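You operate a simulated robot arm through the tools that you are given. There is no shell and no other tool. Be economical: measure what you need, move in short steps, check, and stop when the job is done.

You are at the controls of a simulated two-armed robot. One attempt, no reset.

TASK
Zoom the microscope to high, focus, and flag the dirty zone.
Fine: light box on for the look, off at the end; one flag forward.

Only the result counts: the job must be done as asked and must still hold three seconds after the hand-in. Knocking over, shifting, dropping, spilling or breaking anything else fails it.

THE ROBOT
Two 7-joint arms with two-finger parallel grippers on one trunk, on a base that drives. Base frame: it is fixed to the floor where the robot stands at the start and does not move with it; the origin is under the middle of the robot, x ahead of it, y to its left, z up; the surface under the hand at the start is at about z = 860. Units: mm, rad, N and s.
The left shoulder is at the start at [50, 165, 1080], the right one opposite. With the tool pointing down near the work surface each hand reaches from about 240 to 700 mm from the robot's upright axis, wherever it stands, measured 20 degrees to its own side. Places, roughly: column lock knob [600, 0, 1300]; light box switch [400, 0, 1000]; zoom knob [0, -1000, 1300]. Payload 3.91 kg a hand.
The tool frame of a hand sits at the grasp point between the pads (the TCP): z along the fingers, y along the line on which they close. The tips reach 30 mm beyond it. Largest opening 110 mm; finger width 20, thickness 10; the body of the gripper, 48 by 112 mm, starts 55 mm behind the TCP.
Orientation is told as [roll, pitch, yaw] about the base's x, y, z axes, in that order, counted from this pose: with the fingers straight down and closing along the base's y, the tool's x points along the base's -x, its y along +y and its z along -z.

THE INTERFACE
- The arms move only by the tool nudge_tool. It takes "left_increments", "right_increments" or both (then of equal length, played together; a hand with none holds still); each is a list of rows, each an object (a shift or turn left out is 0, a gripper value left out holds the last) with "linear": the shift along the tool's x, y, z in mm, a list of three; "turn": the turn, a rotation vector about the tool's x, y, z in degrees, a list of three; "fingers": the gripper command, from -1 (fully open) to 1 (shut), values between in proportion. In form: [{"linear": [tx, ty, tz], "turn": [ax, ay, az], "fingers": fingers}, ...]. A call has 1 to 12 rows; each row shifts and turns the commanded pose from where the row before left it, along the tool's axes as they then stand. Each row takes 0.2 s and may step no farther than 50 mm and 0.15 rad from the row before; otherwise, or with a gripper value out of range, the whole call is refused. A pose out of reach is approached as far as the arm can. The call stops where the force on the tool passes 90 N (or 10 N more than at its start, if that is more) or the arm is blocked; 0.2 s more then pass. Each finger travels about 45 mm/s and halts on what it meets, pressing with about 21 N; the grip force reading is that of the motor and also rises with nothing between the fingers. The clock runs only during rows and for 0.2 s after the last one: add rows that do not move to give the fingers time. The reply holds the time, the measured pose of the TCP, the force on the tool along the base axes, the opening and the grip force, in the units named above and with some noise, with the torque about the TCP (base axes, N m) and any sound that the robot's microphone picked up.
- Cameras (640 x 400 px; columns grow to the right, rows downward): "scene" is now at [91.1, -64.3, 1257.2]; the picture's right is [-0.72, -0.69, 0.00], its down [-0.37, 0.38, -0.85] and it looks along [0.59, -0.61, -0.53] (base axes); focal length 214 px, centre (320, 200). "left" rides on the left gripper at [73, -17, -103] in its tool frame; the picture's right is [0.23, 0.97, 0.00], its down [-0.76, 0.18, -0.62] and it looks along [-0.61, 0.14, 0.78] (tool axes); focal length 222 px, centre (320, 200). "right" rides on the right gripper at [72, 17, -103] in its tool frame; the picture's right is [-0.23, 0.97, 0.00], its down [-0.76, -0.18, -0.62] and it looks along [-0.61, -0.14, 0.78] (tool axes); focal length 222 px, centre (320, 200).
- snapshot(camera): a new picture of that camera. It takes no simulated time.
- raise_lower(by): slides the trunk up (or, below 0, down) by that many mm; the arms and the scene camera ride with it, the base frame stays. It gives what a move gives, with no picture.
- roll_base(legs): drives the robot by 1 to 6 legs, each [ahead, left, turn to the left] in mm, mm and rad, along the robot's own axes; the way and the turn of a leg run together, so that a leg with both is an arc; at most 1500 mm and 3.142 rad a leg. The arms and the cameras ride along, it lands a little off, and it stops where it bumps. It gives what a move gives.
- pan_tilt(pan, tilt): turns the head with the scene camera to pan (to the left, within 1.396 rad either way) and tilt (down, from -0.506 to 1.204), counted from straight ahead of the robot. It gives what a move gives.
- point_at(camera, pixels): there is no depth. For up to 12 entries [column, row, z] of the newest picture of that camera ("zoom" is the newest enlarged one), the place [x, y] in the base frame at which the ray of that pixel passes the height z, good to about 2 mm. It takes no simulated time.
- enlarge(camera, box): a new picture of the part [left, top, right, bottom] of that camera's present view, enlarged. It takes no simulated time.
- sign_off(): hands the job in; it is judged then, once.

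Keep the steps short. Do not move on a guess: measure, check each grasp and each placing, and mend mistakes. In all there are 80 turns and 70 pictures (those below and enlarged ones count). Leave the grippers open and the arms clear of the work at the hand-in unless told otherwise, and finish with a single line.

The tools are called by a JSON object that holds its "method" and its "body". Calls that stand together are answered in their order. nudge_tool: Moves the arms, as the interface text tells. Its arguments: {"type":"object","properties":{"left_increments":{"type":"array","items":{"type":"object","properties":{"linear":{"type":"array","items":{"type":"number"}},"turn":{"type":"array","items":{"type":"number"}},"fingers":{"type":"number"}}}},"right_increments":{"type":"array","items":{"type":"object","properties":{"linear":{"type":"array","items":{"type":"number"}},"turn":{"type":"array","items":{"type":"number"}},"fingers":{"type":"number"}}}}},"required":[]} The other tools are called the same way: raise_lower (by) slides the trunk up or down; roll_base (legs) drives the base; pan_tilt (pan, tilt) turns the head that bears the scene camera; snapshot (camera) takes a picture; point_at (camera, pixels) gives the place at which the rays of pixels pass given heights; enlarge (camera, box) takes an enlarged picture of a part of a camera's view; sign_off () hands the job in.

At the start:

```text
time: 0.0
left_ee_pos: [415.7, -20.4, 1149.3]
left_orientation: [-0.001, 0.001, 0.002]
left_force: [0.8, -1.1, 0.0]
left_moment: [0.02, 0.01, 0.0]
left_finger_gap: 109.7
left_grip_force: 0.0
right_ee_pos: [313.5, -421.2, 1000.2]
right_orientation: [0.0, 0.0, -0.001]
right_force: [-0.8, -0.4, -0.9]
right_moment: [-0.03, 0.0, -0.03]
right_finger_gap: 110.2
right_grip_force: 0.0
trunk travel left (down, up): [-300.0, 203.0]
robot x, y, heading: [-1.4, 1.5, -0.002]
head pan, tilt: [-0.806, 0.562]
```

scene: 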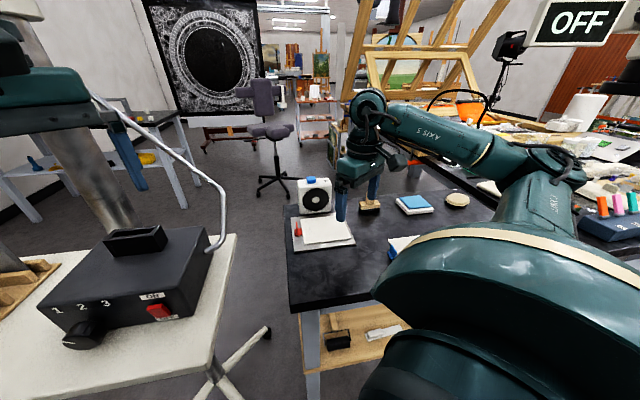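
right: 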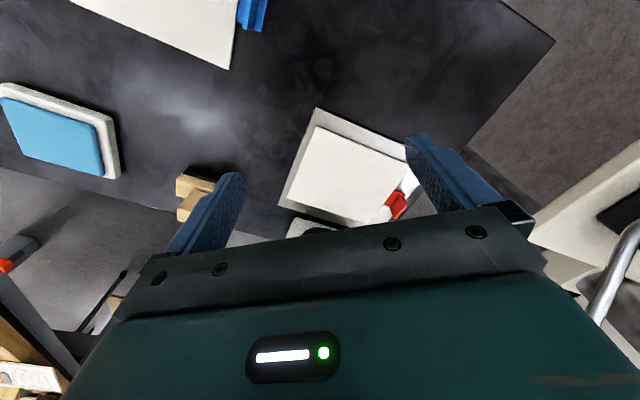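
left: 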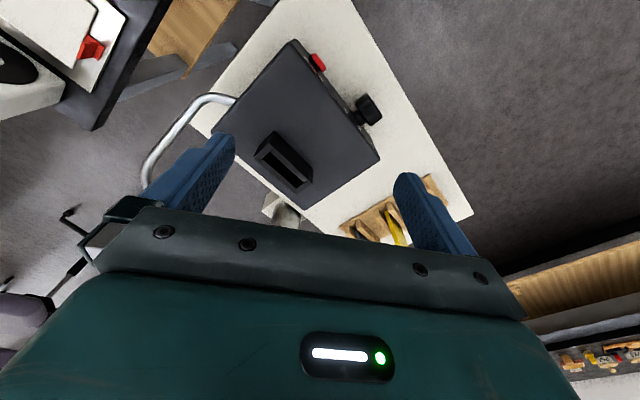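

I see a light-source box with a 1‑2‑3 knob and a red switch ahead, and an "OFF" display at the top right. First I look around with the head.

{"method": "pan_tilt", "body": {"pan": 0.0, "tilt": 0.3}}

{"method": "snapshot", "body": {"camera": "scene"}}

{"method": "pan_tilt", "body": {"pan": -1.39, "tilt": 0.3}}

{"method": "snapshot", "body": {"camera": "scene"}}

{"method": "pan_tilt", "body": {"pan": -0.8, "tilt": -0.1}}

{"method": "snapshot", "body": {"camera": "scene"}}

```text
time: 1.1
left_ee_pos: [416.7, -20.4, 1151.4]
left_orientation: [0.0, 0.0, 0.001]
left_force: [0.1, -0.5, 0.0]
left_moment: [0.0, -0.03, 0.0]
left_finger_gap: 109.8
left_grip_force: 0.1
right_ee_pos: [313.6, -420.0, 999.1]
right_orientation: [0.001, 0.001, 0.0]
right_force: [1.1, -0.1, 0.2]
right_moment: [-0.02, 0.01, -0.01]
right_finger_gap: 110.0
right_grip_force: 0.2
trunk travel left (down, up): [-300.0, 203.0]
robot x, y, heading: [-0.2, -3.6, -0.002]
head pan, tilt: [0.0, 0.3]
```

```text
66 pictures are left
```

scene: 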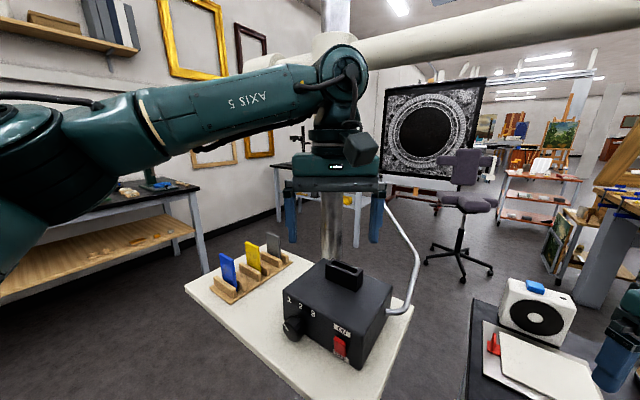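

```text
time: 2.7
left_ee_pos: [417.1, -19.2, 1149.4]
left_orientation: [0.002, 0.0, 0.0]
left_force: [-0.2, 0.1, 0.0]
left_moment: [0.03, 0.04, 0.0]
left_finger_gap: 109.7
left_grip_force: 0.1
right_ee_pos: [313.5, -420.7, 999.8]
right_orientation: [-0.001, -0.001, -0.001]
right_force: [-0.7, 0.5, -0.1]
right_moment: [-0.02, 0.02, -0.01]
right_finger_gap: 110.0
right_grip_force: 0.1
trunk travel left (down, up): [-300.0, 203.0]
robot x, y, heading: [-1.3, -1.1, -0.004]
head pan, tilt: [-1.389, 0.3]
```

```text
65 pictures are left
```

scene: 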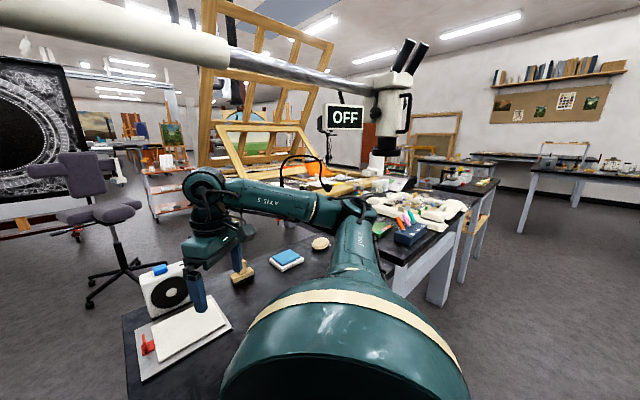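

```text
time: 3.7
left_ee_pos: [415.8, -21.0, 1150.2]
left_orientation: [0.001, 0.001, 0.003]
left_force: [-0.3, 0.3, 0.2]
left_moment: [-0.04, -0.01, 0.01]
left_finger_gap: 110.1
left_grip_force: 0.0
right_ee_pos: [313.7, -421.0, 998.8]
right_orientation: [0.0, -0.001, 0.0]
right_force: [0.2, -0.2, -0.6]
right_moment: [0.03, 0.0, -0.01]
right_finger_gap: 109.9
right_grip_force: 0.0
trunk travel left (down, up): [-300.0, 203.0]
robot x, y, heading: [1.2, 0.8, 0.001]
head pan, tilt: [-0.799, -0.099]
```

```text
64 pictures are left
```

scene: 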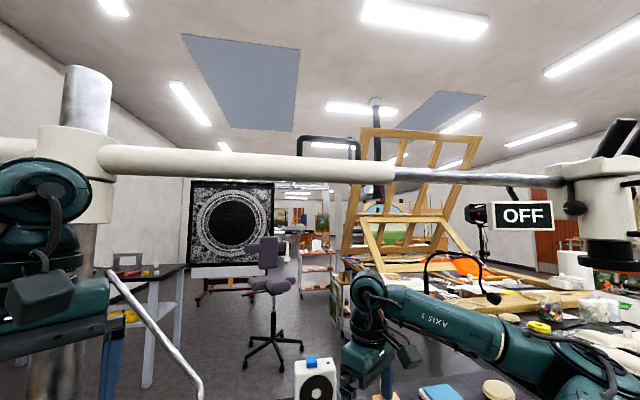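

A boom microscope hangs from the column; its head is to the right at a distance. I take enlarged looks at the key areas.

{"method": "pan_tilt", "body": {"pan": -1.39, "tilt": 0.3}}

{"method": "enlarge", "body": {"camera": "scene", "box": [300, 30, 460, 130]}}

{"method": "enlarge", "body": {"camera": "scene", "box": [340, 150, 500, 250]}}

{"method": "pan_tilt", "body": {"pan": -0.1, "tilt": 0.6}}

{"method": "snapshot", "body": {"camera": "scene"}}

```text
time: 4.7
left_ee_pos: [415.6, -19.0, 1149.8]
left_orientation: [0.0, -0.001, 0.0]
left_force: [-0.9, -0.2, 0.7]
left_moment: [-0.02, 0.0, 0.01]
left_finger_gap: 110.0
left_grip_force: 0.0
right_ee_pos: [313.2, -420.5, 1000.3]
right_orientation: [0.0, 0.0, -0.002]
right_force: [0.2, 0.2, 0.6]
right_moment: [0.0, -0.01, -0.02]
right_finger_gap: 110.1
right_grip_force: 0.0
trunk travel left (down, up): [-300.0, 203.0]
robot x, y, heading: [1.5, 0.4, -0.004]
head pan, tilt: [-1.389, 0.3]
```

```text
4.00 times, centred on (380, 80) of scene
```

zoom: 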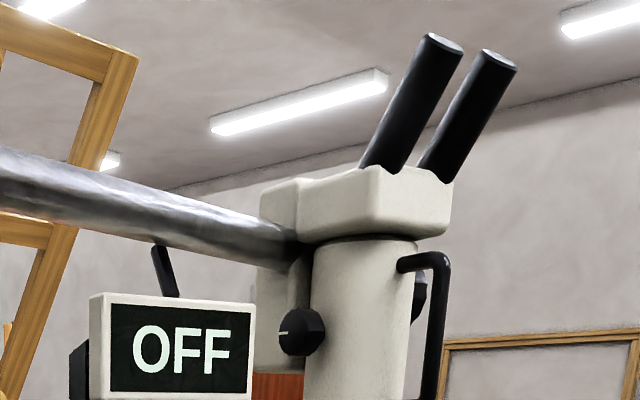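

```text
4.00 times, centred on (420, 200) of scene
```

zoom: 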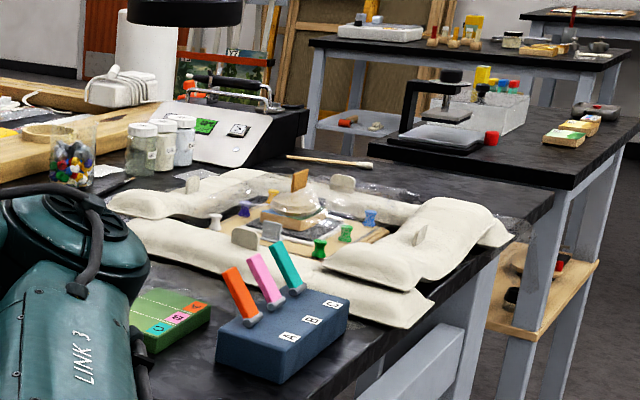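

```text
time: 6.1
left_ee_pos: [416.8, -19.1, 1150.6]
left_orientation: [-0.001, 0.001, 0.001]
left_force: [-0.1, -0.2, 0.0]
left_moment: [0.01, -0.01, -0.04]
left_finger_gap: 110.1
left_grip_force: 0.1
right_ee_pos: [313.0, -420.3, 999.5]
right_orientation: [0.0, -0.001, 0.0]
right_force: [0.1, 0.0, 0.2]
right_moment: [-0.04, 0.03, -0.03]
right_finger_gap: 109.9
right_grip_force: 0.0
trunk travel left (down, up): [-300.0, 203.0]
robot x, y, heading: [-0.2, 1.6, 0.001]
head pan, tilt: [-0.099, 0.6]
```

```text
61 pictures are left
```

scene: 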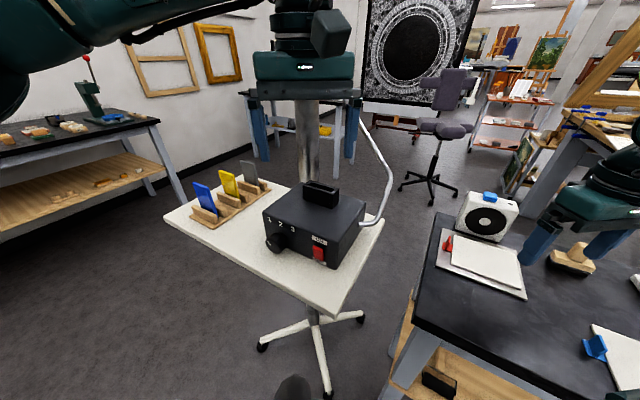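

The flag box has three levers (orange, pink, green), with the painting sample behind it under the microscope. I zoom in on the light box and its switch.

{"method": "enlarge", "body": {"camera": "scene", "box": [240, 170, 400, 270]}}

{"method": "point_at", "body": {"camera": "scene", "pixels": [[319, 255, 960], [319, 255, 940], [319, 255, 1000], [320, 240, 980], [276, 242, 960]]}}

{"method": "enlarge", "body": {"camera": "left", "box": [200, 20, 440, 170]}}

{"method": "point_at", "body": {"camera": "left", "pixels": [[318, 62, 960], [318, 62, 940], [318, 62, 1000], [295, 42, 1000], [378, 155, 1000]]}}

```text
4.00 times, centred on (320, 220) of scene
```

zoom: 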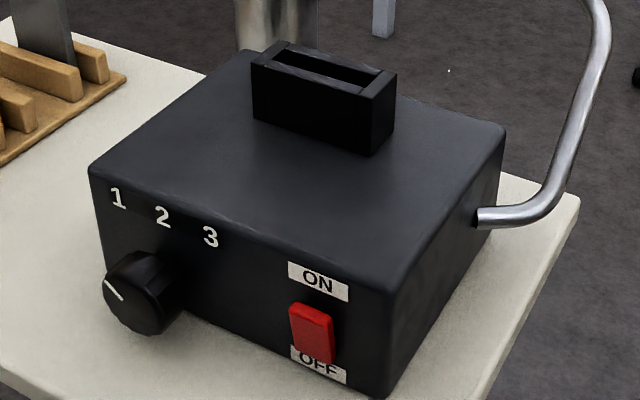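

```text
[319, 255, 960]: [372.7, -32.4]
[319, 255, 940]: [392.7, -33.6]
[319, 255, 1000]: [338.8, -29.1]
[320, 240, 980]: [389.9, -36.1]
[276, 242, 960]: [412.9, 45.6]
```

```text
2.67 times, centred on (320, 95) of left
```

zoom: 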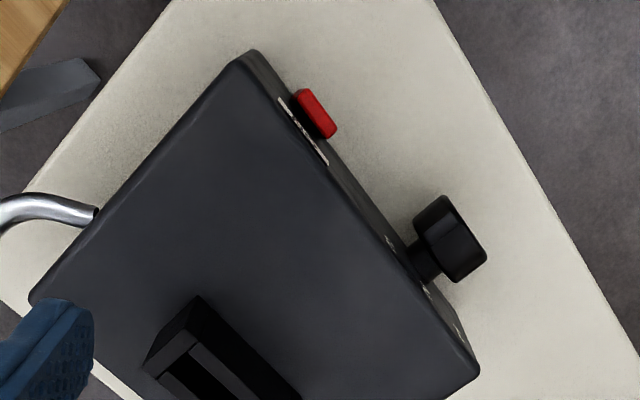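

```text
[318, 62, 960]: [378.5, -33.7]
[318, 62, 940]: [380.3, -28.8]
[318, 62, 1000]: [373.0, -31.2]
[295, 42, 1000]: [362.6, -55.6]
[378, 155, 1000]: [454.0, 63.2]
```

I triangulate the box's corner and the switch from the scene and left cameras.

{"method": "point_at", "body": {"camera": "scene", "pixels": [[337.5, 242, 980], [337.5, 242, 1000], [337.5, 242, 1020], [318, 247, 960], [318, 247, 980], [318, 247, 1000], [319.5, 259.5, 950], [319.5, 259.5, 970], [273, 245, 960], [273, 245, 980], [262.5, 211.5, 1000], [262.5, 211.5, 1020]]}}

{"method": "point_at", "body": {"camera": "left", "pixels": [[293.7, 40.6, 980], [293.7, 40.6, 1000], [293.7, 40.6, 1020], [320, 68, 960], [320, 68, 980], [320, 68, 1000], [313, 54, 960], [313, 54, 980], [368, 108, 960], [368, 108, 980], [377, 158, 1000], [377, 158, 1020]]}}

```text
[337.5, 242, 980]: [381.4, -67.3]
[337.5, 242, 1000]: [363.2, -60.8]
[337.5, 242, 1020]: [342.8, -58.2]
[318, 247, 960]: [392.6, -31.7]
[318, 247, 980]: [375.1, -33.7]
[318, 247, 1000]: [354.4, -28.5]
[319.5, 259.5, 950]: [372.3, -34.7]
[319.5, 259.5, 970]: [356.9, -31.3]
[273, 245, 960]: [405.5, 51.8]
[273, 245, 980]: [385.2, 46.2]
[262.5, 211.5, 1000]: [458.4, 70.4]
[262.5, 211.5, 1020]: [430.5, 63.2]
```

```text
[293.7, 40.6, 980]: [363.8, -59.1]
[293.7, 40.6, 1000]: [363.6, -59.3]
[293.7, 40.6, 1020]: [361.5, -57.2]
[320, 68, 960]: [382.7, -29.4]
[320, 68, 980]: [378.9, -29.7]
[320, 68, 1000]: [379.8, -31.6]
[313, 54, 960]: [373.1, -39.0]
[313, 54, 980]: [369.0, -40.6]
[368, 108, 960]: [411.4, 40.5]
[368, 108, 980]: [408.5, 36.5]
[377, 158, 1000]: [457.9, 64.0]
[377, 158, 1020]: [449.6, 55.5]
```

Box top is z≈1000; switch is around (377,-34), z 948–977. Closer picture of the switch.

{"method": "enlarge", "body": {"camera": "scene", "box": [290, 230, 350, 268]}}

{"method": "enlarge", "body": {"camera": "left", "box": [290, 35, 354, 75]}}

```text
10.53 times, centred on (320, 249) of scene
```

zoom: 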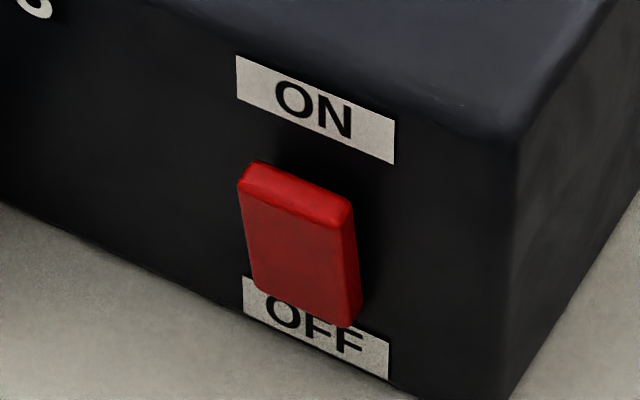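

```text
10.00 times, centred on (322, 55) of left
```

zoom: 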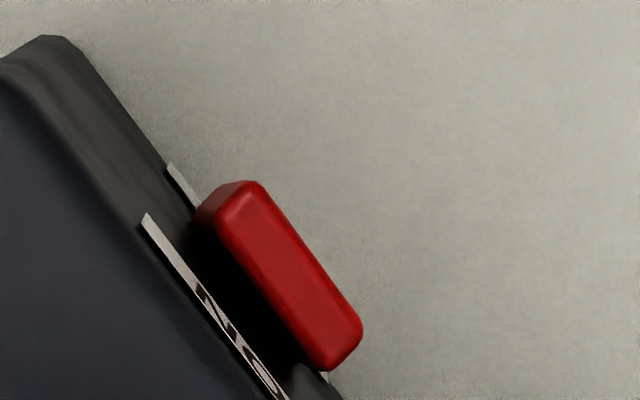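

The rocker's top sticks out, so pressing the top turns it ON. I close the left hand, turn it to face the panel, and bring it ~25 mm in front of the rocker's upper half.

{"method": "nudge_tool", "body": {"left_increments": [{"turn": [0, 0, 7.33], "fingers": 1}, {"turn": [0, 0, 7.33]}, {"turn": [0, 0, 7.33]}, {"turn": [0, 0, 7.33]}, {"turn": [0, 0, 7.33]}, {"linear": [32, -17, 0]}, {"linear": [32, -17, 0]}, {"linear": [0, 0, 38]}, {"linear": [0, 0, 38]}, {"linear": [0, 0, 38]}, {"linear": [0, 0, 38]}]}}

{"method": "enlarge", "body": {"camera": "left", "box": [160, 50, 480, 250]}}

{"method": "snapshot", "body": {"camera": "scene"}}

```text
time: 8.5
left_ee_pos: [341.5, -10.5, 997.7]
left_orientation: [-0.001, -0.002, -0.637]
left_force: [-0.2, -0.1, 0.4]
left_moment: [0.0, 0.0, 0.0]
left_finger_gap: 0.0
left_grip_force: 20.6
right_ee_pos: [312.9, -420.2, 999.5]
right_orientation: [-0.001, 0.0, -0.001]
right_force: [0.0, -0.5, -0.3]
right_moment: [0.01, -0.03, -0.01]
right_finger_gap: 110.0
right_grip_force: 0.1
trunk travel left (down, up): [-300.0, 203.0]
robot x, y, heading: [-0.6, -0.3, 0.001]
head pan, tilt: [-0.099, 0.6]
```

```text
2.00 times, centred on (320, 150) of left
```

zoom: 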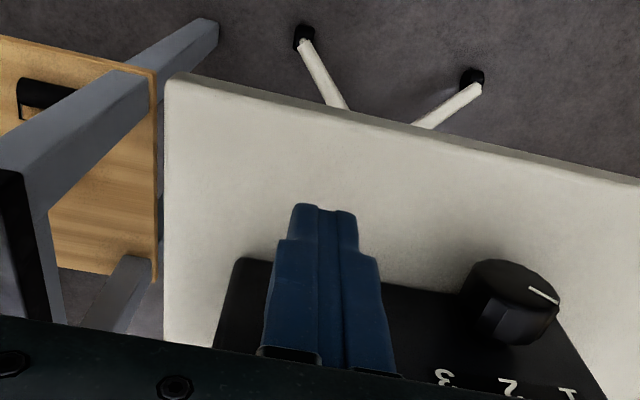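

```text
55 pictures are left
```

scene: 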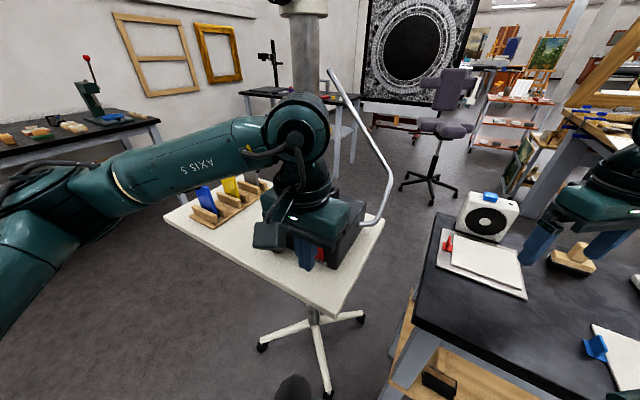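

Fingers line up with the rocker (t≈26 vs 28 mm). Advance in small steps to press.

{"method": "nudge_tool", "body": {"left_increments": [{"linear": [-11, 0, 0]}, {"linear": [-9, 0, 0]}, {"linear": [-3, 0, 0]}, {"linear": [-2, 0, 0]}, {"linear": [-2, 0, 0]}]}}

{"method": "enlarge", "body": {"camera": "scene", "box": [240, 170, 400, 270]}}

```text
time: 9.7
left_ee_pos: [366.1, -26.6, 996.9]
left_orientation: [0.0, 0.0, -0.638]
left_force: [-0.7, -0.4, 0.2]
left_moment: [0.03, 0.01, 0.01]
left_finger_gap: 0.0
left_grip_force: 21.2
right_ee_pos: [313.5, -421.9, 999.5]
right_orientation: [0.0, 0.001, 0.0]
right_force: [-0.3, 0.0, -0.5]
right_moment: [0.01, 0.0, -0.03]
right_finger_gap: 110.1
right_grip_force: 0.0
trunk travel left (down, up): [-300.0, 203.0]
robot x, y, heading: [1.8, 2.1, -0.0]
head pan, tilt: [-0.099, 0.6]
```

```text
4.00 times, centred on (320, 220) of scene
```

zoom: 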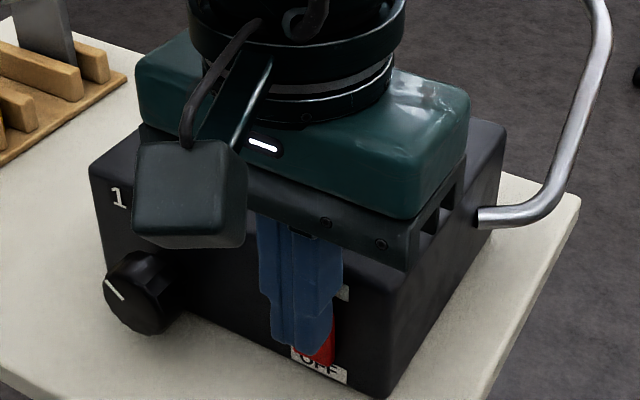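

No contact yet; the finger is a touch left of the rocker. Shift 4 mm right and press on.

{"method": "nudge_tool", "body": {"left_increments": [{"linear": [0, -4, 0]}, {"linear": [-2, 0, 0]}, {"linear": [-2, 0, 0]}, {"linear": [-2, 0, 0]}, {"linear": [-2, 0, 0]}]}}

{"method": "enlarge", "body": {"camera": "scene", "box": [280, 210, 360, 260]}}

```text
time: 10.9
left_ee_pos: [365.0, -31.8, 998.2]
left_orientation: [-0.001, 0.005, -0.644]
left_force: [-29.9, 20.9, -7.1]
left_moment: [0.85, 0.79, -0.01]
left_finger_gap: 0.2
left_grip_force: 21.4
right_ee_pos: [312.1, -419.0, 1001.3]
right_orientation: [-0.002, -0.004, 0.0]
right_force: [0.3, -0.6, -0.2]
right_moment: [0.0, 0.03, 0.0]
right_finger_gap: 109.8
right_grip_force: 0.0
trunk travel left (down, up): [-300.0, 203.0]
robot x, y, heading: [1.3, 1.6, 0.001]
head pan, tilt: [-0.099, 0.6]
```

```text
8.00 times, centred on (320, 235) of scene
```

zoom: 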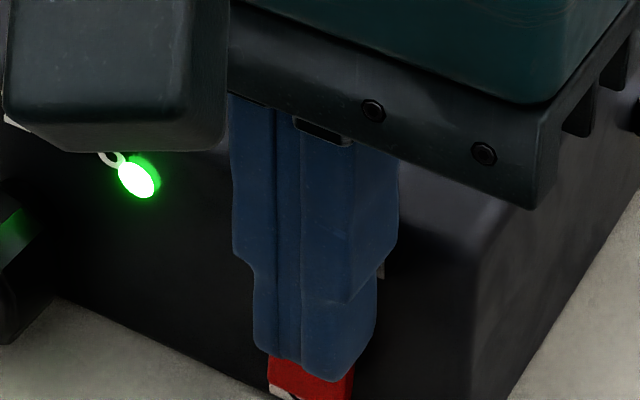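

A green lamp lit: the box is on. I back off and raise the hand, then look at the box and the monitor.

{"method": "nudge_tool", "body": {"left_increments": [{"linear": [10, 0, 0]}, {"linear": [40, 0, 0]}, {"linear": [0, 0, -45]}, {"linear": [0, 0, -45]}, {"linear": [0, 0, -45]}]}}

{"method": "enlarge", "body": {"camera": "scene", "box": [240, 170, 400, 270]}}

{"method": "pan_tilt", "body": {"pan": -1.39, "tilt": 0.3}}

{"method": "snapshot", "body": {"camera": "scene"}}

{"method": "enlarge", "body": {"camera": "scene", "box": [300, 80, 460, 180]}}

```text
time: 12.1
left_ee_pos: [329.1, -5.2, 1134.8]
left_orientation: [-0.001, 0.0, -0.638]
left_force: [0.1, -0.7, 0.2]
left_moment: [-0.02, -0.01, 0.0]
left_finger_gap: 0.1
left_grip_force: 21.0
right_ee_pos: [313.5, -420.3, 999.0]
right_orientation: [0.001, 0.0, 0.001]
right_force: [-0.7, 0.2, 0.0]
right_moment: [0.0, -0.02, -0.01]
right_finger_gap: 110.3
right_grip_force: 0.0
trunk travel left (down, up): [-300.0, 203.0]
robot x, y, heading: [-0.3, 0.5, 0.002]
head pan, tilt: [-0.099, 0.6]
```

```text
4.00 times, centred on (320, 220) of scene
```

zoom: 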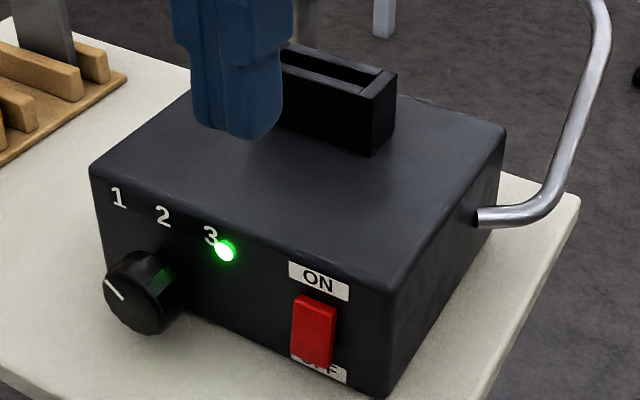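

```text
time: 13.6
left_ee_pos: [328.5, -5.1, 1133.5]
left_orientation: [0.002, 0.0, -0.638]
left_force: [0.1, 0.2, -0.3]
left_moment: [-0.01, -0.04, -0.02]
left_finger_gap: 0.0
left_grip_force: 20.9
right_ee_pos: [313.2, -421.1, 999.7]
right_orientation: [-0.001, 0.0, 0.0]
right_force: [0.0, 0.0, 0.0]
right_moment: [0.02, 0.01, -0.02]
right_finger_gap: 110.2
right_grip_force: 0.0
trunk travel left (down, up): [-300.0, 203.0]
robot x, y, heading: [0.4, 0.9, -0.0]
head pan, tilt: [-1.389, 0.3]
```

```text
51 pictures are left
```

scene: 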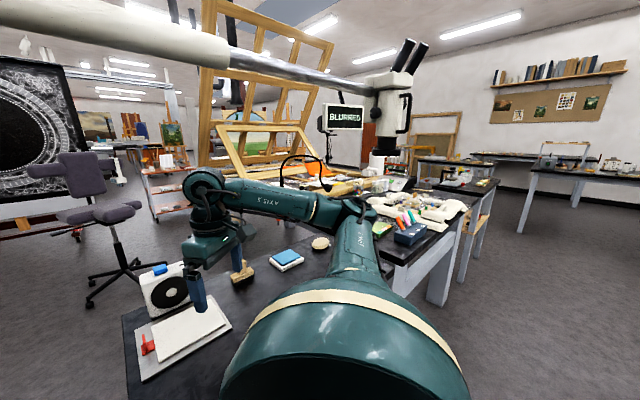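

```text
4.00 times, centred on (380, 130) of scene
```

zoom: 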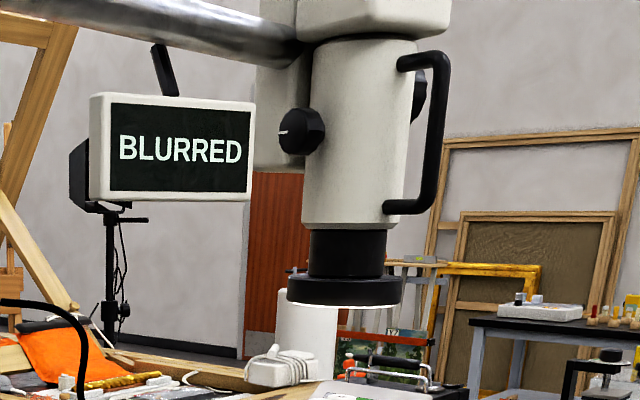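

The monitor now says BLURRED. I measure where the microscope table, flag box and table edges lie.

{"method": "snapshot", "body": {"camera": "scene"}}

{"method": "point_at", "body": {"camera": "scene", "pixels": [[410, 243, 870], [395, 265, 860], [478, 195, 860], [440, 304, 0], [125, 315, 860], [412, 205, 880], [470, 200, 860], [495, 180, 860], [500, 179, 860], [425, 190, 860], [350, 240, 860]]}}

{"method": "enlarge", "body": {"camera": "scene", "box": [340, 150, 500, 250]}}

```text
49 pictures are left
```

scene: 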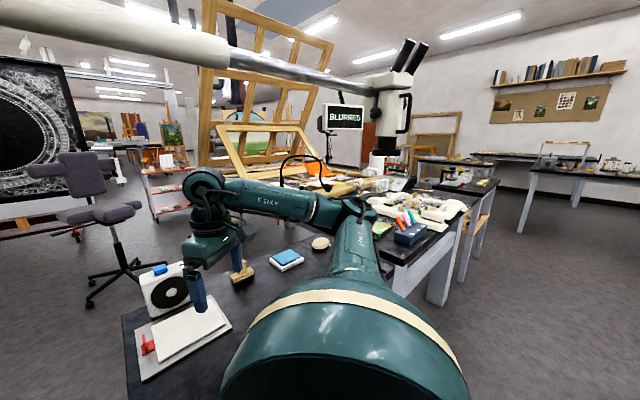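

```text
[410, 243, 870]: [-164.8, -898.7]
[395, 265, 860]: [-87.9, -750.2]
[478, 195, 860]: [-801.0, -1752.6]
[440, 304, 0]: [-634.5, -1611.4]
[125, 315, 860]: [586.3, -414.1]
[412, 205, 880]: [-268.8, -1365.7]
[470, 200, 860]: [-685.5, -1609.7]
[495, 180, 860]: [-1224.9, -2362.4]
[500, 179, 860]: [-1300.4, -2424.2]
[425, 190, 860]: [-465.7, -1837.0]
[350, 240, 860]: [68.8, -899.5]
```

```text
4.00 times, centred on (420, 200) of scene
```

zoom: 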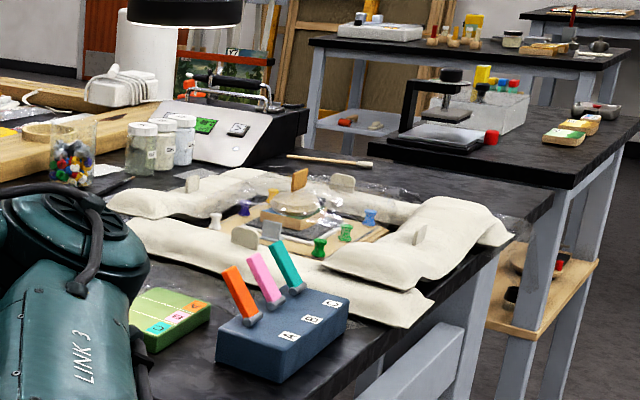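

The bench edge runs along roughly u=(-0.58,-0.81), about 360 mm from my axis. I lift the right hand, then turn to face the bench squarely (‑0.62 rad).

{"method": "nudge_tool", "body": {"right_increments": [{"linear": [40, 0, -45]}, {"linear": [40, 0, -45]}]}}

{"method": "roll_base", "body": {"legs": [[0, 0, -0.62]]}}

{"method": "snapshot", "body": {"camera": "scene"}}

{"method": "pan_tilt", "body": {"pan": -1.39, "tilt": 0.8}}

{"method": "snapshot", "body": {"camera": "scene"}}

```text
refused: row 1 steps farther than a row can; nothing moved
```

```text
time: 15.7
left_ee_pos: [261.6, -198.2, 1133.5]
left_orientation: [-0.001, 0.0, -1.269]
left_force: [-0.2, 0.5, -0.1]
left_moment: [-0.03, 0.03, 0.03]
left_finger_gap: 0.2
left_grip_force: 21.2
right_ee_pos: [5.2, -523.8, 1000.3]
right_orientation: [0.0, 0.002, -0.631]
right_force: [0.5, 0.5, -0.2]
right_moment: [-0.01, 0.01, -0.01]
right_finger_gap: 109.8
right_grip_force: 0.1
trunk travel left (down, up): [-300.0, 203.0]
robot x, y, heading: [0.3, -2.6, -0.631]
head pan, tilt: [-1.389, 0.3]
```

```text
47 pictures are left
```

scene: 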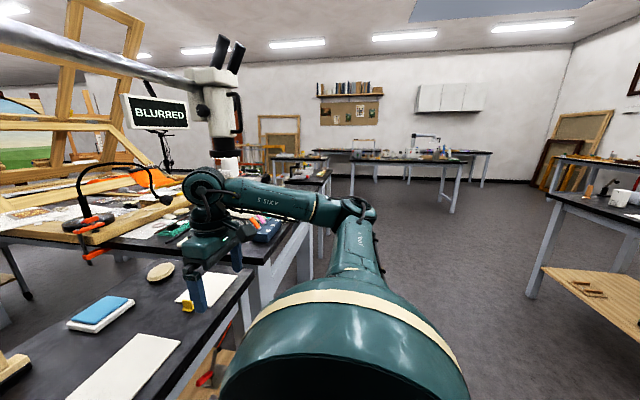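

```text
time: 16.6
left_ee_pos: [262.4, -199.1, 1135.3]
left_orientation: [0.0, -0.001, -1.267]
left_force: [-0.2, 0.5, -0.4]
left_moment: [-0.03, 0.04, -0.01]
left_finger_gap: 0.0
left_grip_force: 20.5
right_ee_pos: [4.6, -524.0, 998.2]
right_orientation: [0.0, 0.001, -0.629]
right_force: [0.6, 0.4, 1.5]
right_moment: [-0.01, -0.02, -0.03]
right_finger_gap: 109.8
right_grip_force: 0.1
trunk travel left (down, up): [-300.0, 203.0]
robot x, y, heading: [-3.3, -1.6, -0.628]
head pan, tilt: [-1.389, 0.799]
```

```text
46 pictures are left
```

scene: 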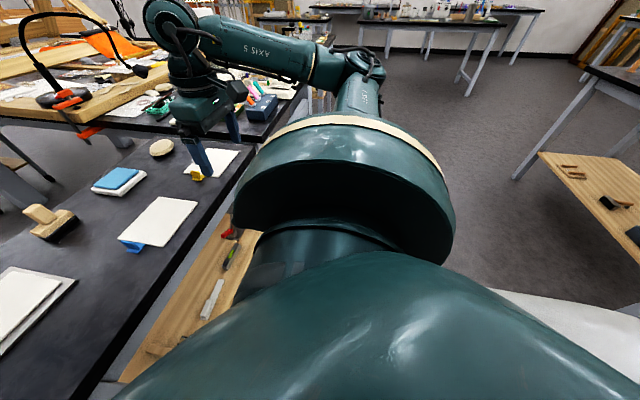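

Floor to my right is clear. I measure the bench edges here.

{"method": "point_at", "body": {"camera": "scene", "pixels": [[256, 148, 860], [180, 265, 860], [120, 360, 860], [303, 88, 860], [262, 128, 860], [262, 106, 900], [243, 176, 860]]}}

{"method": "enlarge", "body": {"camera": "scene", "box": [200, 30, 360, 130]}}

```text
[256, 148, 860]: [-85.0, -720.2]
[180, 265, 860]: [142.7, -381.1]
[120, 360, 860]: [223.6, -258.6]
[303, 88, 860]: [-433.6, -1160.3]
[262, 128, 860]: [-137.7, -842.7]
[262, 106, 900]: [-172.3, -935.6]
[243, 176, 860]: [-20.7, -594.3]
```

```text
4.00 times, centred on (280, 80) of scene
```

zoom: 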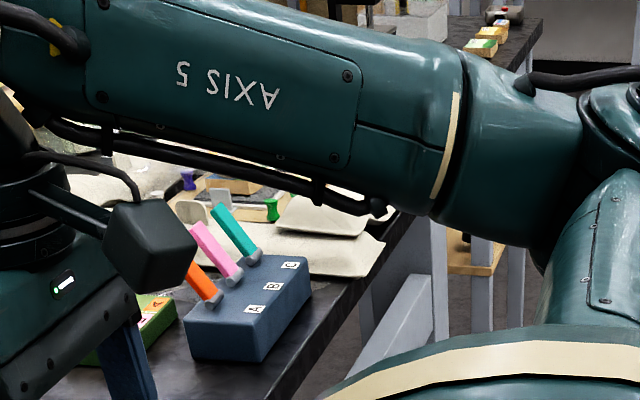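

I retract and raise the right hand, then drive 600 mm to the right along the bench first.

{"method": "nudge_tool", "body": {"right_increments": [{"linear": [0, 0, -45]}, {"linear": [0, 0, -45]}, {"linear": [45, 0, 0]}]}}

{"method": "roll_base", "body": {"legs": [[0, -600, 0]]}}

{"method": "pan_tilt", "body": {"pan": -0.6, "tilt": 0.1}}

{"method": "snapshot", "body": {"camera": "scene"}}

```text
time: 17.4
left_ee_pos: [260.2, -198.1, 1135.7]
left_orientation: [0.001, -0.001, -1.269]
left_force: [0.9, 1.1, 0.7]
left_moment: [-0.04, -0.03, 0.0]
left_finger_gap: 0.0
left_grip_force: 21.2
right_ee_pos: [-32.6, -496.8, 1090.1]
right_orientation: [0.0, -0.002, -0.63]
right_force: [-0.3, -0.7, 0.7]
right_moment: [-0.03, -0.02, 0.0]
right_finger_gap: 109.6
right_grip_force: 0.0
right hand out of reach, approached as far as the arm can: row 1
trunk travel left (down, up): [-300.0, 203.0]
robot x, y, heading: [-1.6, 1.1, -0.629]
head pan, tilt: [-1.389, 0.799]
```

```text
time: 23.1
left_ee_pos: [-87.8, -675.2, 1134.5]
left_orientation: [0.001, 0.001, -1.277]
left_force: [-0.4, 0.6, 0.1]
left_moment: [0.01, -0.01, -0.02]
left_finger_gap: 0.3
left_grip_force: 21.1
right_ee_pos: [-384.6, -972.8, 1088.2]
right_orientation: [-0.001, 0.0, -0.639]
right_force: [0.4, 0.8, 0.0]
right_moment: [0.01, -0.04, 0.0]
right_finger_gap: 110.2
right_grip_force: 0.1
trunk travel left (down, up): [-300.0, 203.0]
robot x, y, heading: [-353.6, -474.7, -0.637]
head pan, tilt: [-1.389, 0.799]
```

```text
time: 24.2
left_ee_pos: [-88.3, -676.3, 1133.1]
left_orientation: [-0.003, -0.002, -1.278]
left_force: [-0.2, -0.2, 0.7]
left_moment: [0.0, 0.0, -0.01]
left_finger_gap: 0.0
left_grip_force: 21.1
right_ee_pos: [-386.2, -973.1, 1087.7]
right_orientation: [-0.002, 0.0, -0.638]
right_force: [-0.7, 0.0, 0.6]
right_moment: [0.01, 0.0, -0.02]
right_finger_gap: 109.9
right_grip_force: 0.1
trunk travel left (down, up): [-300.0, 203.0]
robot x, y, heading: [-347.0, -472.5, -0.639]
head pan, tilt: [-0.6, 0.099]
```

```text
44 pictures are left
```

scene: 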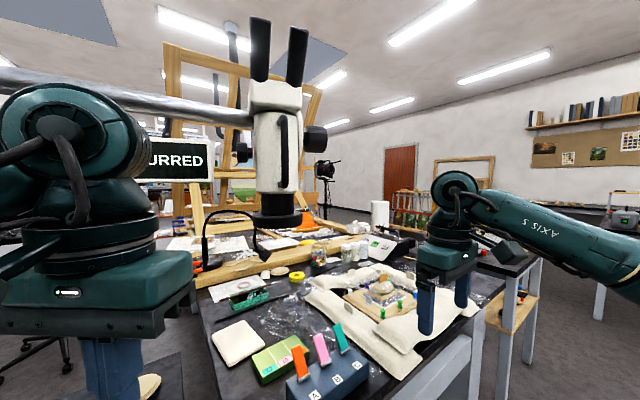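

Good view: small knob on the microscope's left (242,152), large one on the right (315,142). Enlarging these and the flag area.

{"method": "enlarge", "body": {"camera": "scene", "box": [200, 100, 360, 200]}}

{"method": "enlarge", "body": {"camera": "scene", "box": [230, 270, 422, 390]}}

{"method": "point_at", "body": {"camera": "scene", "pixels": [[275, 220, 1100], [275, 220, 1150], [242, 152, 1250], [242, 152, 1300], [315, 142, 1300], [315, 142, 1350], [383, 290, 890], [328, 355, 920], [282, 158, 1300]]}}

```text
4.00 times, centred on (280, 150) of scene
```

zoom: 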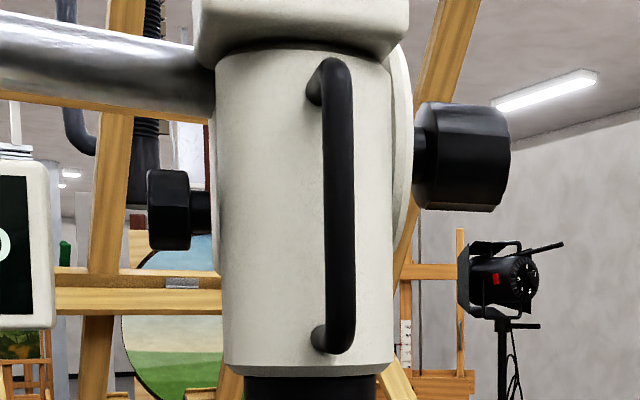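

```text
3.33 times, centred on (326, 330) of scene
```

zoom: 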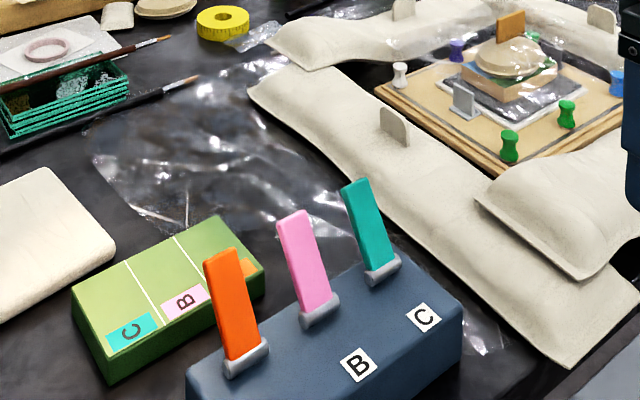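

```text
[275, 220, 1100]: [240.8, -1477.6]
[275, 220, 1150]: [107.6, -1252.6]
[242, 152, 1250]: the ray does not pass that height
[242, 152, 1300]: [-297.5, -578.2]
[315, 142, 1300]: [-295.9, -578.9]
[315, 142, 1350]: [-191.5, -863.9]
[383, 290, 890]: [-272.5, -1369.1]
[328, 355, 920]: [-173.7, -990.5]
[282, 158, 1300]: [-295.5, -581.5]
```

The microscope is near (-50,-1000), ahead and to my right. I drive 220 mm further right for a square look.

{"method": "roll_base", "body": {"legs": [[0, -220, 0]]}}

{"method": "pan_tilt", "body": {"pan": -0.05, "tilt": 0.1}}

{"method": "snapshot", "body": {"camera": "scene"}}

```text
time: 26.7
left_ee_pos: [-218.8, -850.9, 1134.2]
left_orientation: [0.001, 0.0, -1.275]
left_force: [0.0, 0.0, 0.3]
left_moment: [-0.02, 0.01, -0.02]
left_finger_gap: 0.1
left_grip_force: 20.6
right_ee_pos: [-515.2, -1148.8, 1088.0]
right_orientation: [-0.001, -0.001, -0.637]
right_force: [0.4, 0.7, -0.1]
right_moment: [-0.01, 0.02, 0.0]
right_finger_gap: 110.1
right_grip_force: 0.1
trunk travel left (down, up): [-300.0, 203.0]
robot x, y, heading: [-480.0, -651.0, -0.643]
head pan, tilt: [-0.6, 0.099]
```

```text
time: 27.7
left_ee_pos: [-218.1, -851.8, 1132.7]
left_orientation: [0.001, -0.001, -1.276]
left_force: [0.6, 0.0, 0.2]
left_moment: [0.01, 0.02, 0.03]
left_finger_gap: 0.3
left_grip_force: 20.9
right_ee_pos: [-515.3, -1148.7, 1088.5]
right_orientation: [-0.001, -0.002, -0.638]
right_force: [-0.4, -1.1, -0.2]
right_moment: [0.0, 0.0, 0.02]
right_finger_gap: 110.0
right_grip_force: 0.0
trunk travel left (down, up): [-300.0, 203.0]
robot x, y, heading: [-478.0, -650.0, -0.639]
head pan, tilt: [-0.051, 0.099]
```

```text
41 pictures are left
```

scene: 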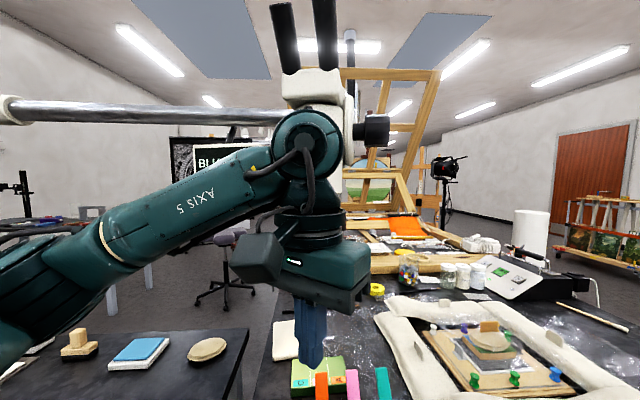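

The left arm blocks the view. I move the left hand leftwards, unwind its yaw, open it.

{"method": "nudge_tool", "body": {"left_increments": [{"linear": [28, 38, 0], "fingers": -1}, {"linear": [28, 38, 0]}, {"linear": [28, 38, 0]}, {"linear": [28, 38, 0]}, {"linear": [28, 38, 0]}, {"linear": [28, 38, 0]}, {"turn": [0, 0, -7.33]}, {"turn": [0, 0, -7.33]}, {"turn": [0, 0, -7.33]}, {"turn": [0, 0, -7.33]}, {"turn": [0, 0, -7.33]}]}}

{"method": "snapshot", "body": {"camera": "scene"}}

{"method": "enlarge", "body": {"camera": "scene", "box": [220, 80, 412, 200]}}

```text
time: 30.1
left_ee_pos: [-49.5, -624.1, 1136.2]
left_orientation: [-0.001, 0.0, -0.635]
left_force: [0.6, 0.8, 0.3]
left_moment: [-0.03, 0.02, -0.03]
left_finger_gap: 110.0
left_grip_force: 0.1
right_ee_pos: [-516.7, -1148.8, 1088.3]
right_orientation: [0.001, 0.001, -0.636]
right_force: [-0.2, 0.4, 0.0]
right_moment: [0.01, 0.0, 0.01]
right_finger_gap: 110.1
right_grip_force: 0.0
trunk travel left (down, up): [-300.0, 203.0]
robot x, y, heading: [-480.0, -648.7, -0.64]
head pan, tilt: [-0.051, 0.099]
```

```text
40 pictures are left
```

scene: 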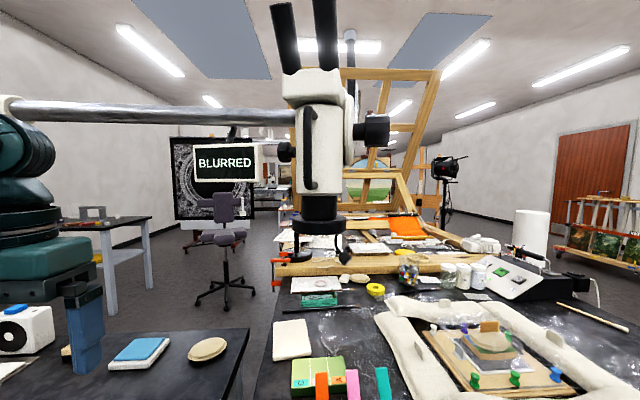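

```text
3.33 times, centred on (316, 140) of scene
```

zoom: 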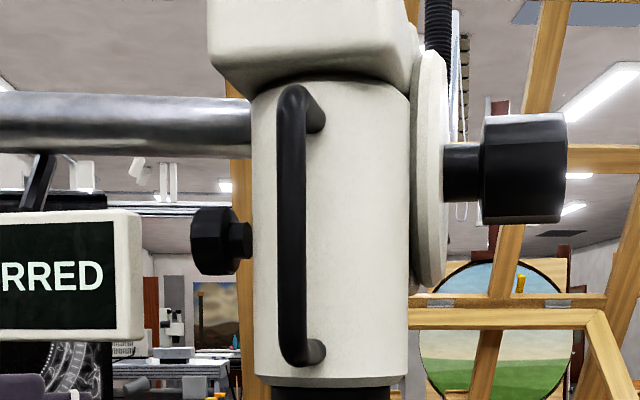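

Right knob sits on a round plate (focus likely), small left one with pointer is zoom likely. I triangulate using this picture.

{"method": "point_at", "body": {"camera": "scene", "pixels": [[285, 152, 1280], [285, 152, 1320], [378, 131, 1300], [378, 131, 1350], [318, 228, 1150], [318, 228, 1200], [226, 162, 1280], [226, 162, 1320], [330, 370, 890], [322, 377, 930], [353, 377, 930], [383, 372, 930]]}}

```text
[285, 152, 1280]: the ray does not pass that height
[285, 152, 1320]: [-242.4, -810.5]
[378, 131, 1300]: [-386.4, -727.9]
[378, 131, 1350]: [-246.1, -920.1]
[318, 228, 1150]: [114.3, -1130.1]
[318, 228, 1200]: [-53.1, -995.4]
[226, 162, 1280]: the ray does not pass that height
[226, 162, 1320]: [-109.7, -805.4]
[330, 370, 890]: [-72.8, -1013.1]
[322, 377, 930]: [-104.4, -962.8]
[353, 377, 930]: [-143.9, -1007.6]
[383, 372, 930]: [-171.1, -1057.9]
```

The monitor hangs from the boom just left of the zoom knob, so I'll grip that knob from the front with fingers closing vertically. First raise the trunk 150 mm and tip the left hand forward.

{"method": "raise_lower", "body": {"by": 150}}

{"method": "nudge_tool", "body": {"left_increments": [{"turn": [0, -8.2, 0]}, {"turn": [0, -8.2, 0]}, {"turn": [0, -8.2, 0]}, {"turn": [0, -8.2, 0]}, {"turn": [0, -8.2, 0]}, {"turn": [0, -8.2, 0]}, {"turn": [0, -8.2, 0]}, {"turn": [0, -8.2, 0]}, {"turn": [0, -8.2, 0]}, {"turn": [0, -8.2, 0]}, {"turn": [0, -8, 0]}]}}

{"method": "nudge_tool", "body": {"left_increments": [{"turn": [0, 0, 8.2]}, {"turn": [0, 0, 8.2]}, {"turn": [0, 0, 8.2]}, {"turn": [0, 0, 8.2]}, {"turn": [0, 0, 8.2]}, {"turn": [0, 0, 8.2]}, {"turn": [0, 0, 8.2]}, {"turn": [0, 0, 8.2]}, {"turn": [0, 0, 8.2]}, {"turn": [0, 0, 8.2]}, {"turn": [0, 0, 8]}]}}

{"method": "snapshot", "body": {"camera": "scene"}}

{"method": "point_at", "body": {"camera": "scene", "pixels": [[320, 200, 1200], [320, 200, 1300]]}}

```text
time: 31.9
left_ee_pos: [-48.3, -625.0, 1285.4]
left_orientation: [-0.001, 0.001, -0.639]
left_force: [-0.5, 0.0, -0.6]
left_moment: [0.0, 0.0, 0.01]
left_finger_gap: 110.0
left_grip_force: 0.1
right_ee_pos: [-516.6, -1148.9, 1237.6]
right_orientation: [0.0, 0.0, -0.638]
right_force: [-0.6, -0.1, -0.6]
right_moment: [0.02, -0.03, 0.01]
right_finger_gap: 109.7
right_grip_force: 0.0
trunk travel left (down, up): [-450.0, 53.0]
robot x, y, heading: [-480.7, -651.3, -0.643]
head pan, tilt: [-0.051, 0.099]
```

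```text
time: 34.2
left_ee_pos: [29.2, -639.0, 1365.0]
left_orientation: [-2.875, -1.569, 2.236]
left_force: [0.0, -0.2, 0.0]
left_moment: [-0.01, -0.01, 0.02]
left_finger_gap: 110.0
left_grip_force: 0.0
left hand out of reach, approached as far as the arm can: row 7, 8, 9, 10, 11
right_ee_pos: [-515.2, -1148.3, 1238.4]
right_orientation: [0.0, 0.001, -0.635]
right_force: [-0.7, -0.4, 0.1]
right_moment: [-0.03, -0.01, 0.01]
right_finger_gap: 110.0
right_grip_force: 0.0
trunk travel left (down, up): [-450.0, 53.0]
robot x, y, heading: [-480.6, -650.6, -0.64]
head pan, tilt: [-0.051, 0.099]
```

```text
time: 36.6
left_ee_pos: [28.4, -641.1, 1366.9]
left_orientation: [1.571, 0.001, -2.211]
left_force: [-0.4, 0.4, 0.0]
left_moment: [-0.01, 0.01, 0.01]
left_finger_gap: 110.1
left_grip_force: 0.1
right_ee_pos: [-515.4, -1148.8, 1237.7]
right_orientation: [0.001, -0.001, -0.636]
right_force: [1.2, -0.7, 0.0]
right_moment: [0.01, 0.01, 0.02]
right_finger_gap: 110.0
right_grip_force: 0.1
trunk travel left (down, up): [-450.0, 53.0]
robot x, y, heading: [-480.0, -649.8, -0.641]
head pan, tilt: [-0.051, 0.099]
```

```text
38 pictures are left
```

scene: 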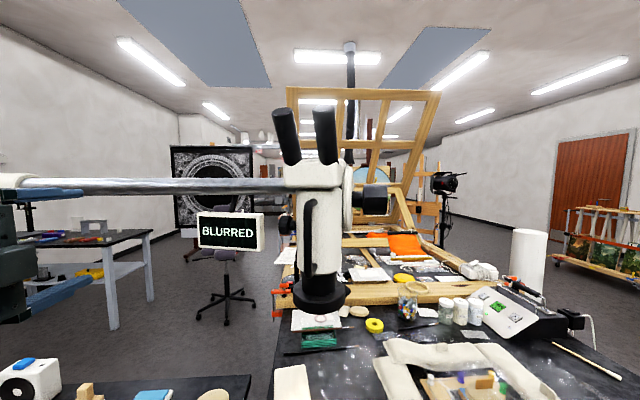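

```text
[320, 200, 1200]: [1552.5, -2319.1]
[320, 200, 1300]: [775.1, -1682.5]
```

Hand now points forward with the right orientation. Enlarge the microscope from this higher viewpoint.

{"method": "enlarge", "body": {"camera": "scene", "box": [180, 160, 400, 298]}}

{"method": "point_at", "body": {"camera": "scene", "pixels": [[285, 223, 1320], [285, 223, 1340], [285, 223, 1360], [370, 199, 1390], [370, 199, 1400], [264, 213, 1360], [264, 248, 1290], [230, 231, 1320], [230, 231, 1330]]}}

```text
2.90 times, centred on (290, 229) of scene
```

zoom: 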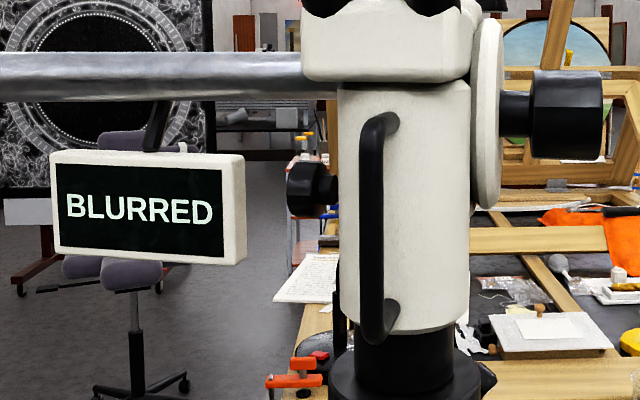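

```text
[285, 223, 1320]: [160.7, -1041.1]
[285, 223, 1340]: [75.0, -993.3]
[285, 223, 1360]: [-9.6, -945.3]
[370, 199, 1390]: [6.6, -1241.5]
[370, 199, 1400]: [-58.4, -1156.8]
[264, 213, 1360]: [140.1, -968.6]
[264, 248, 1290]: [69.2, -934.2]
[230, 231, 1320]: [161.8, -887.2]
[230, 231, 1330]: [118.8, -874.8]
```

The knob is ≈48 mm left of my axis, z≈1352, ~580 ahead. I part-close the left fingers to ~70 mm (boom clearance) and move to ~80 mm short of the knob, then look.

{"method": "nudge_tool", "body": {"left_increments": [{"linear": [-44, 0, 0], "fingers": -0.27}, {"linear": [-44, 0, 0]}, {"linear": [-44, 0, 0]}, {"linear": [-44, 0, 0]}, {"linear": [-44, 0, 0]}, {"linear": [-43, 0, 0]}, {"linear": [0, -15, 0]}, {"linear": [0, 0, 40]}, {"linear": [0, 0, 40]}]}}

{"method": "snapshot", "body": {"camera": "left"}}

{"method": "snapshot", "body": {"camera": "scene"}}

```text
time: 38.6
left_ee_pos: [-28.0, -879.6, 1364.5]
left_orientation: [1.571, -0.017, -2.207]
left_force: [-0.1, 0.4, -0.6]
left_moment: [-0.04, 0.01, -0.03]
left_finger_gap: 70.0
left_grip_force: 0.1
left hand out of reach, approached as far as the arm can: row 1, 2, 6
right_ee_pos: [-514.4, -1148.7, 1238.4]
right_orientation: [0.0, -0.001, -0.637]
right_force: [-0.3, 0.2, 0.2]
right_moment: [0.02, 0.01, -0.02]
right_finger_gap: 110.0
right_grip_force: 0.0
trunk travel left (down, up): [-450.0, 53.0]
robot x, y, heading: [-477.6, -645.8, -0.638]
head pan, tilt: [-0.051, 0.099]
```

```text
36 pictures are left
```

left: 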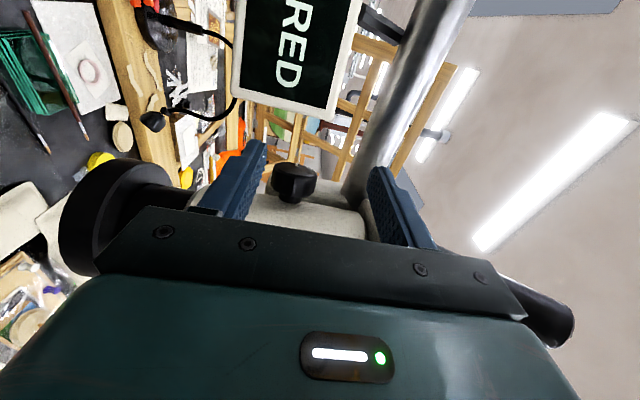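

```text
35 pictures are left
```

scene: 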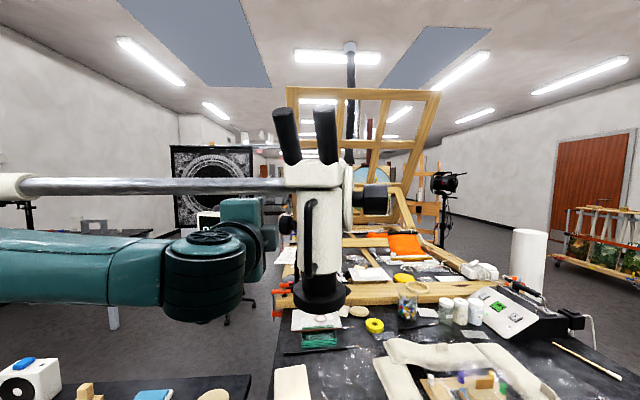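

Excellent view: knob at (293,182) in the left camera, slightly below centre. Enlarge for markings.

{"method": "enlarge", "body": {"camera": "left", "box": [240, 140, 368, 220]}}

```text
5.00 times, centred on (304, 180) of left
```

zoom: 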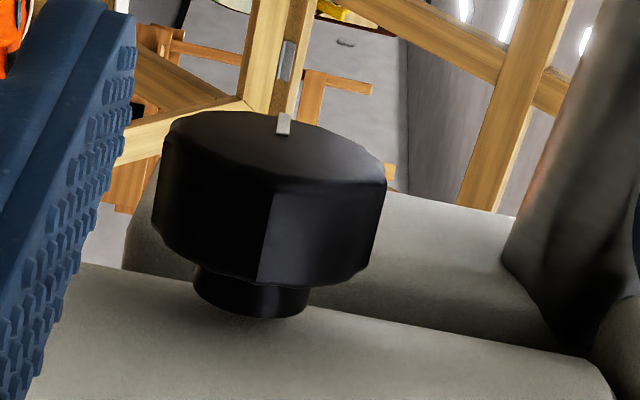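

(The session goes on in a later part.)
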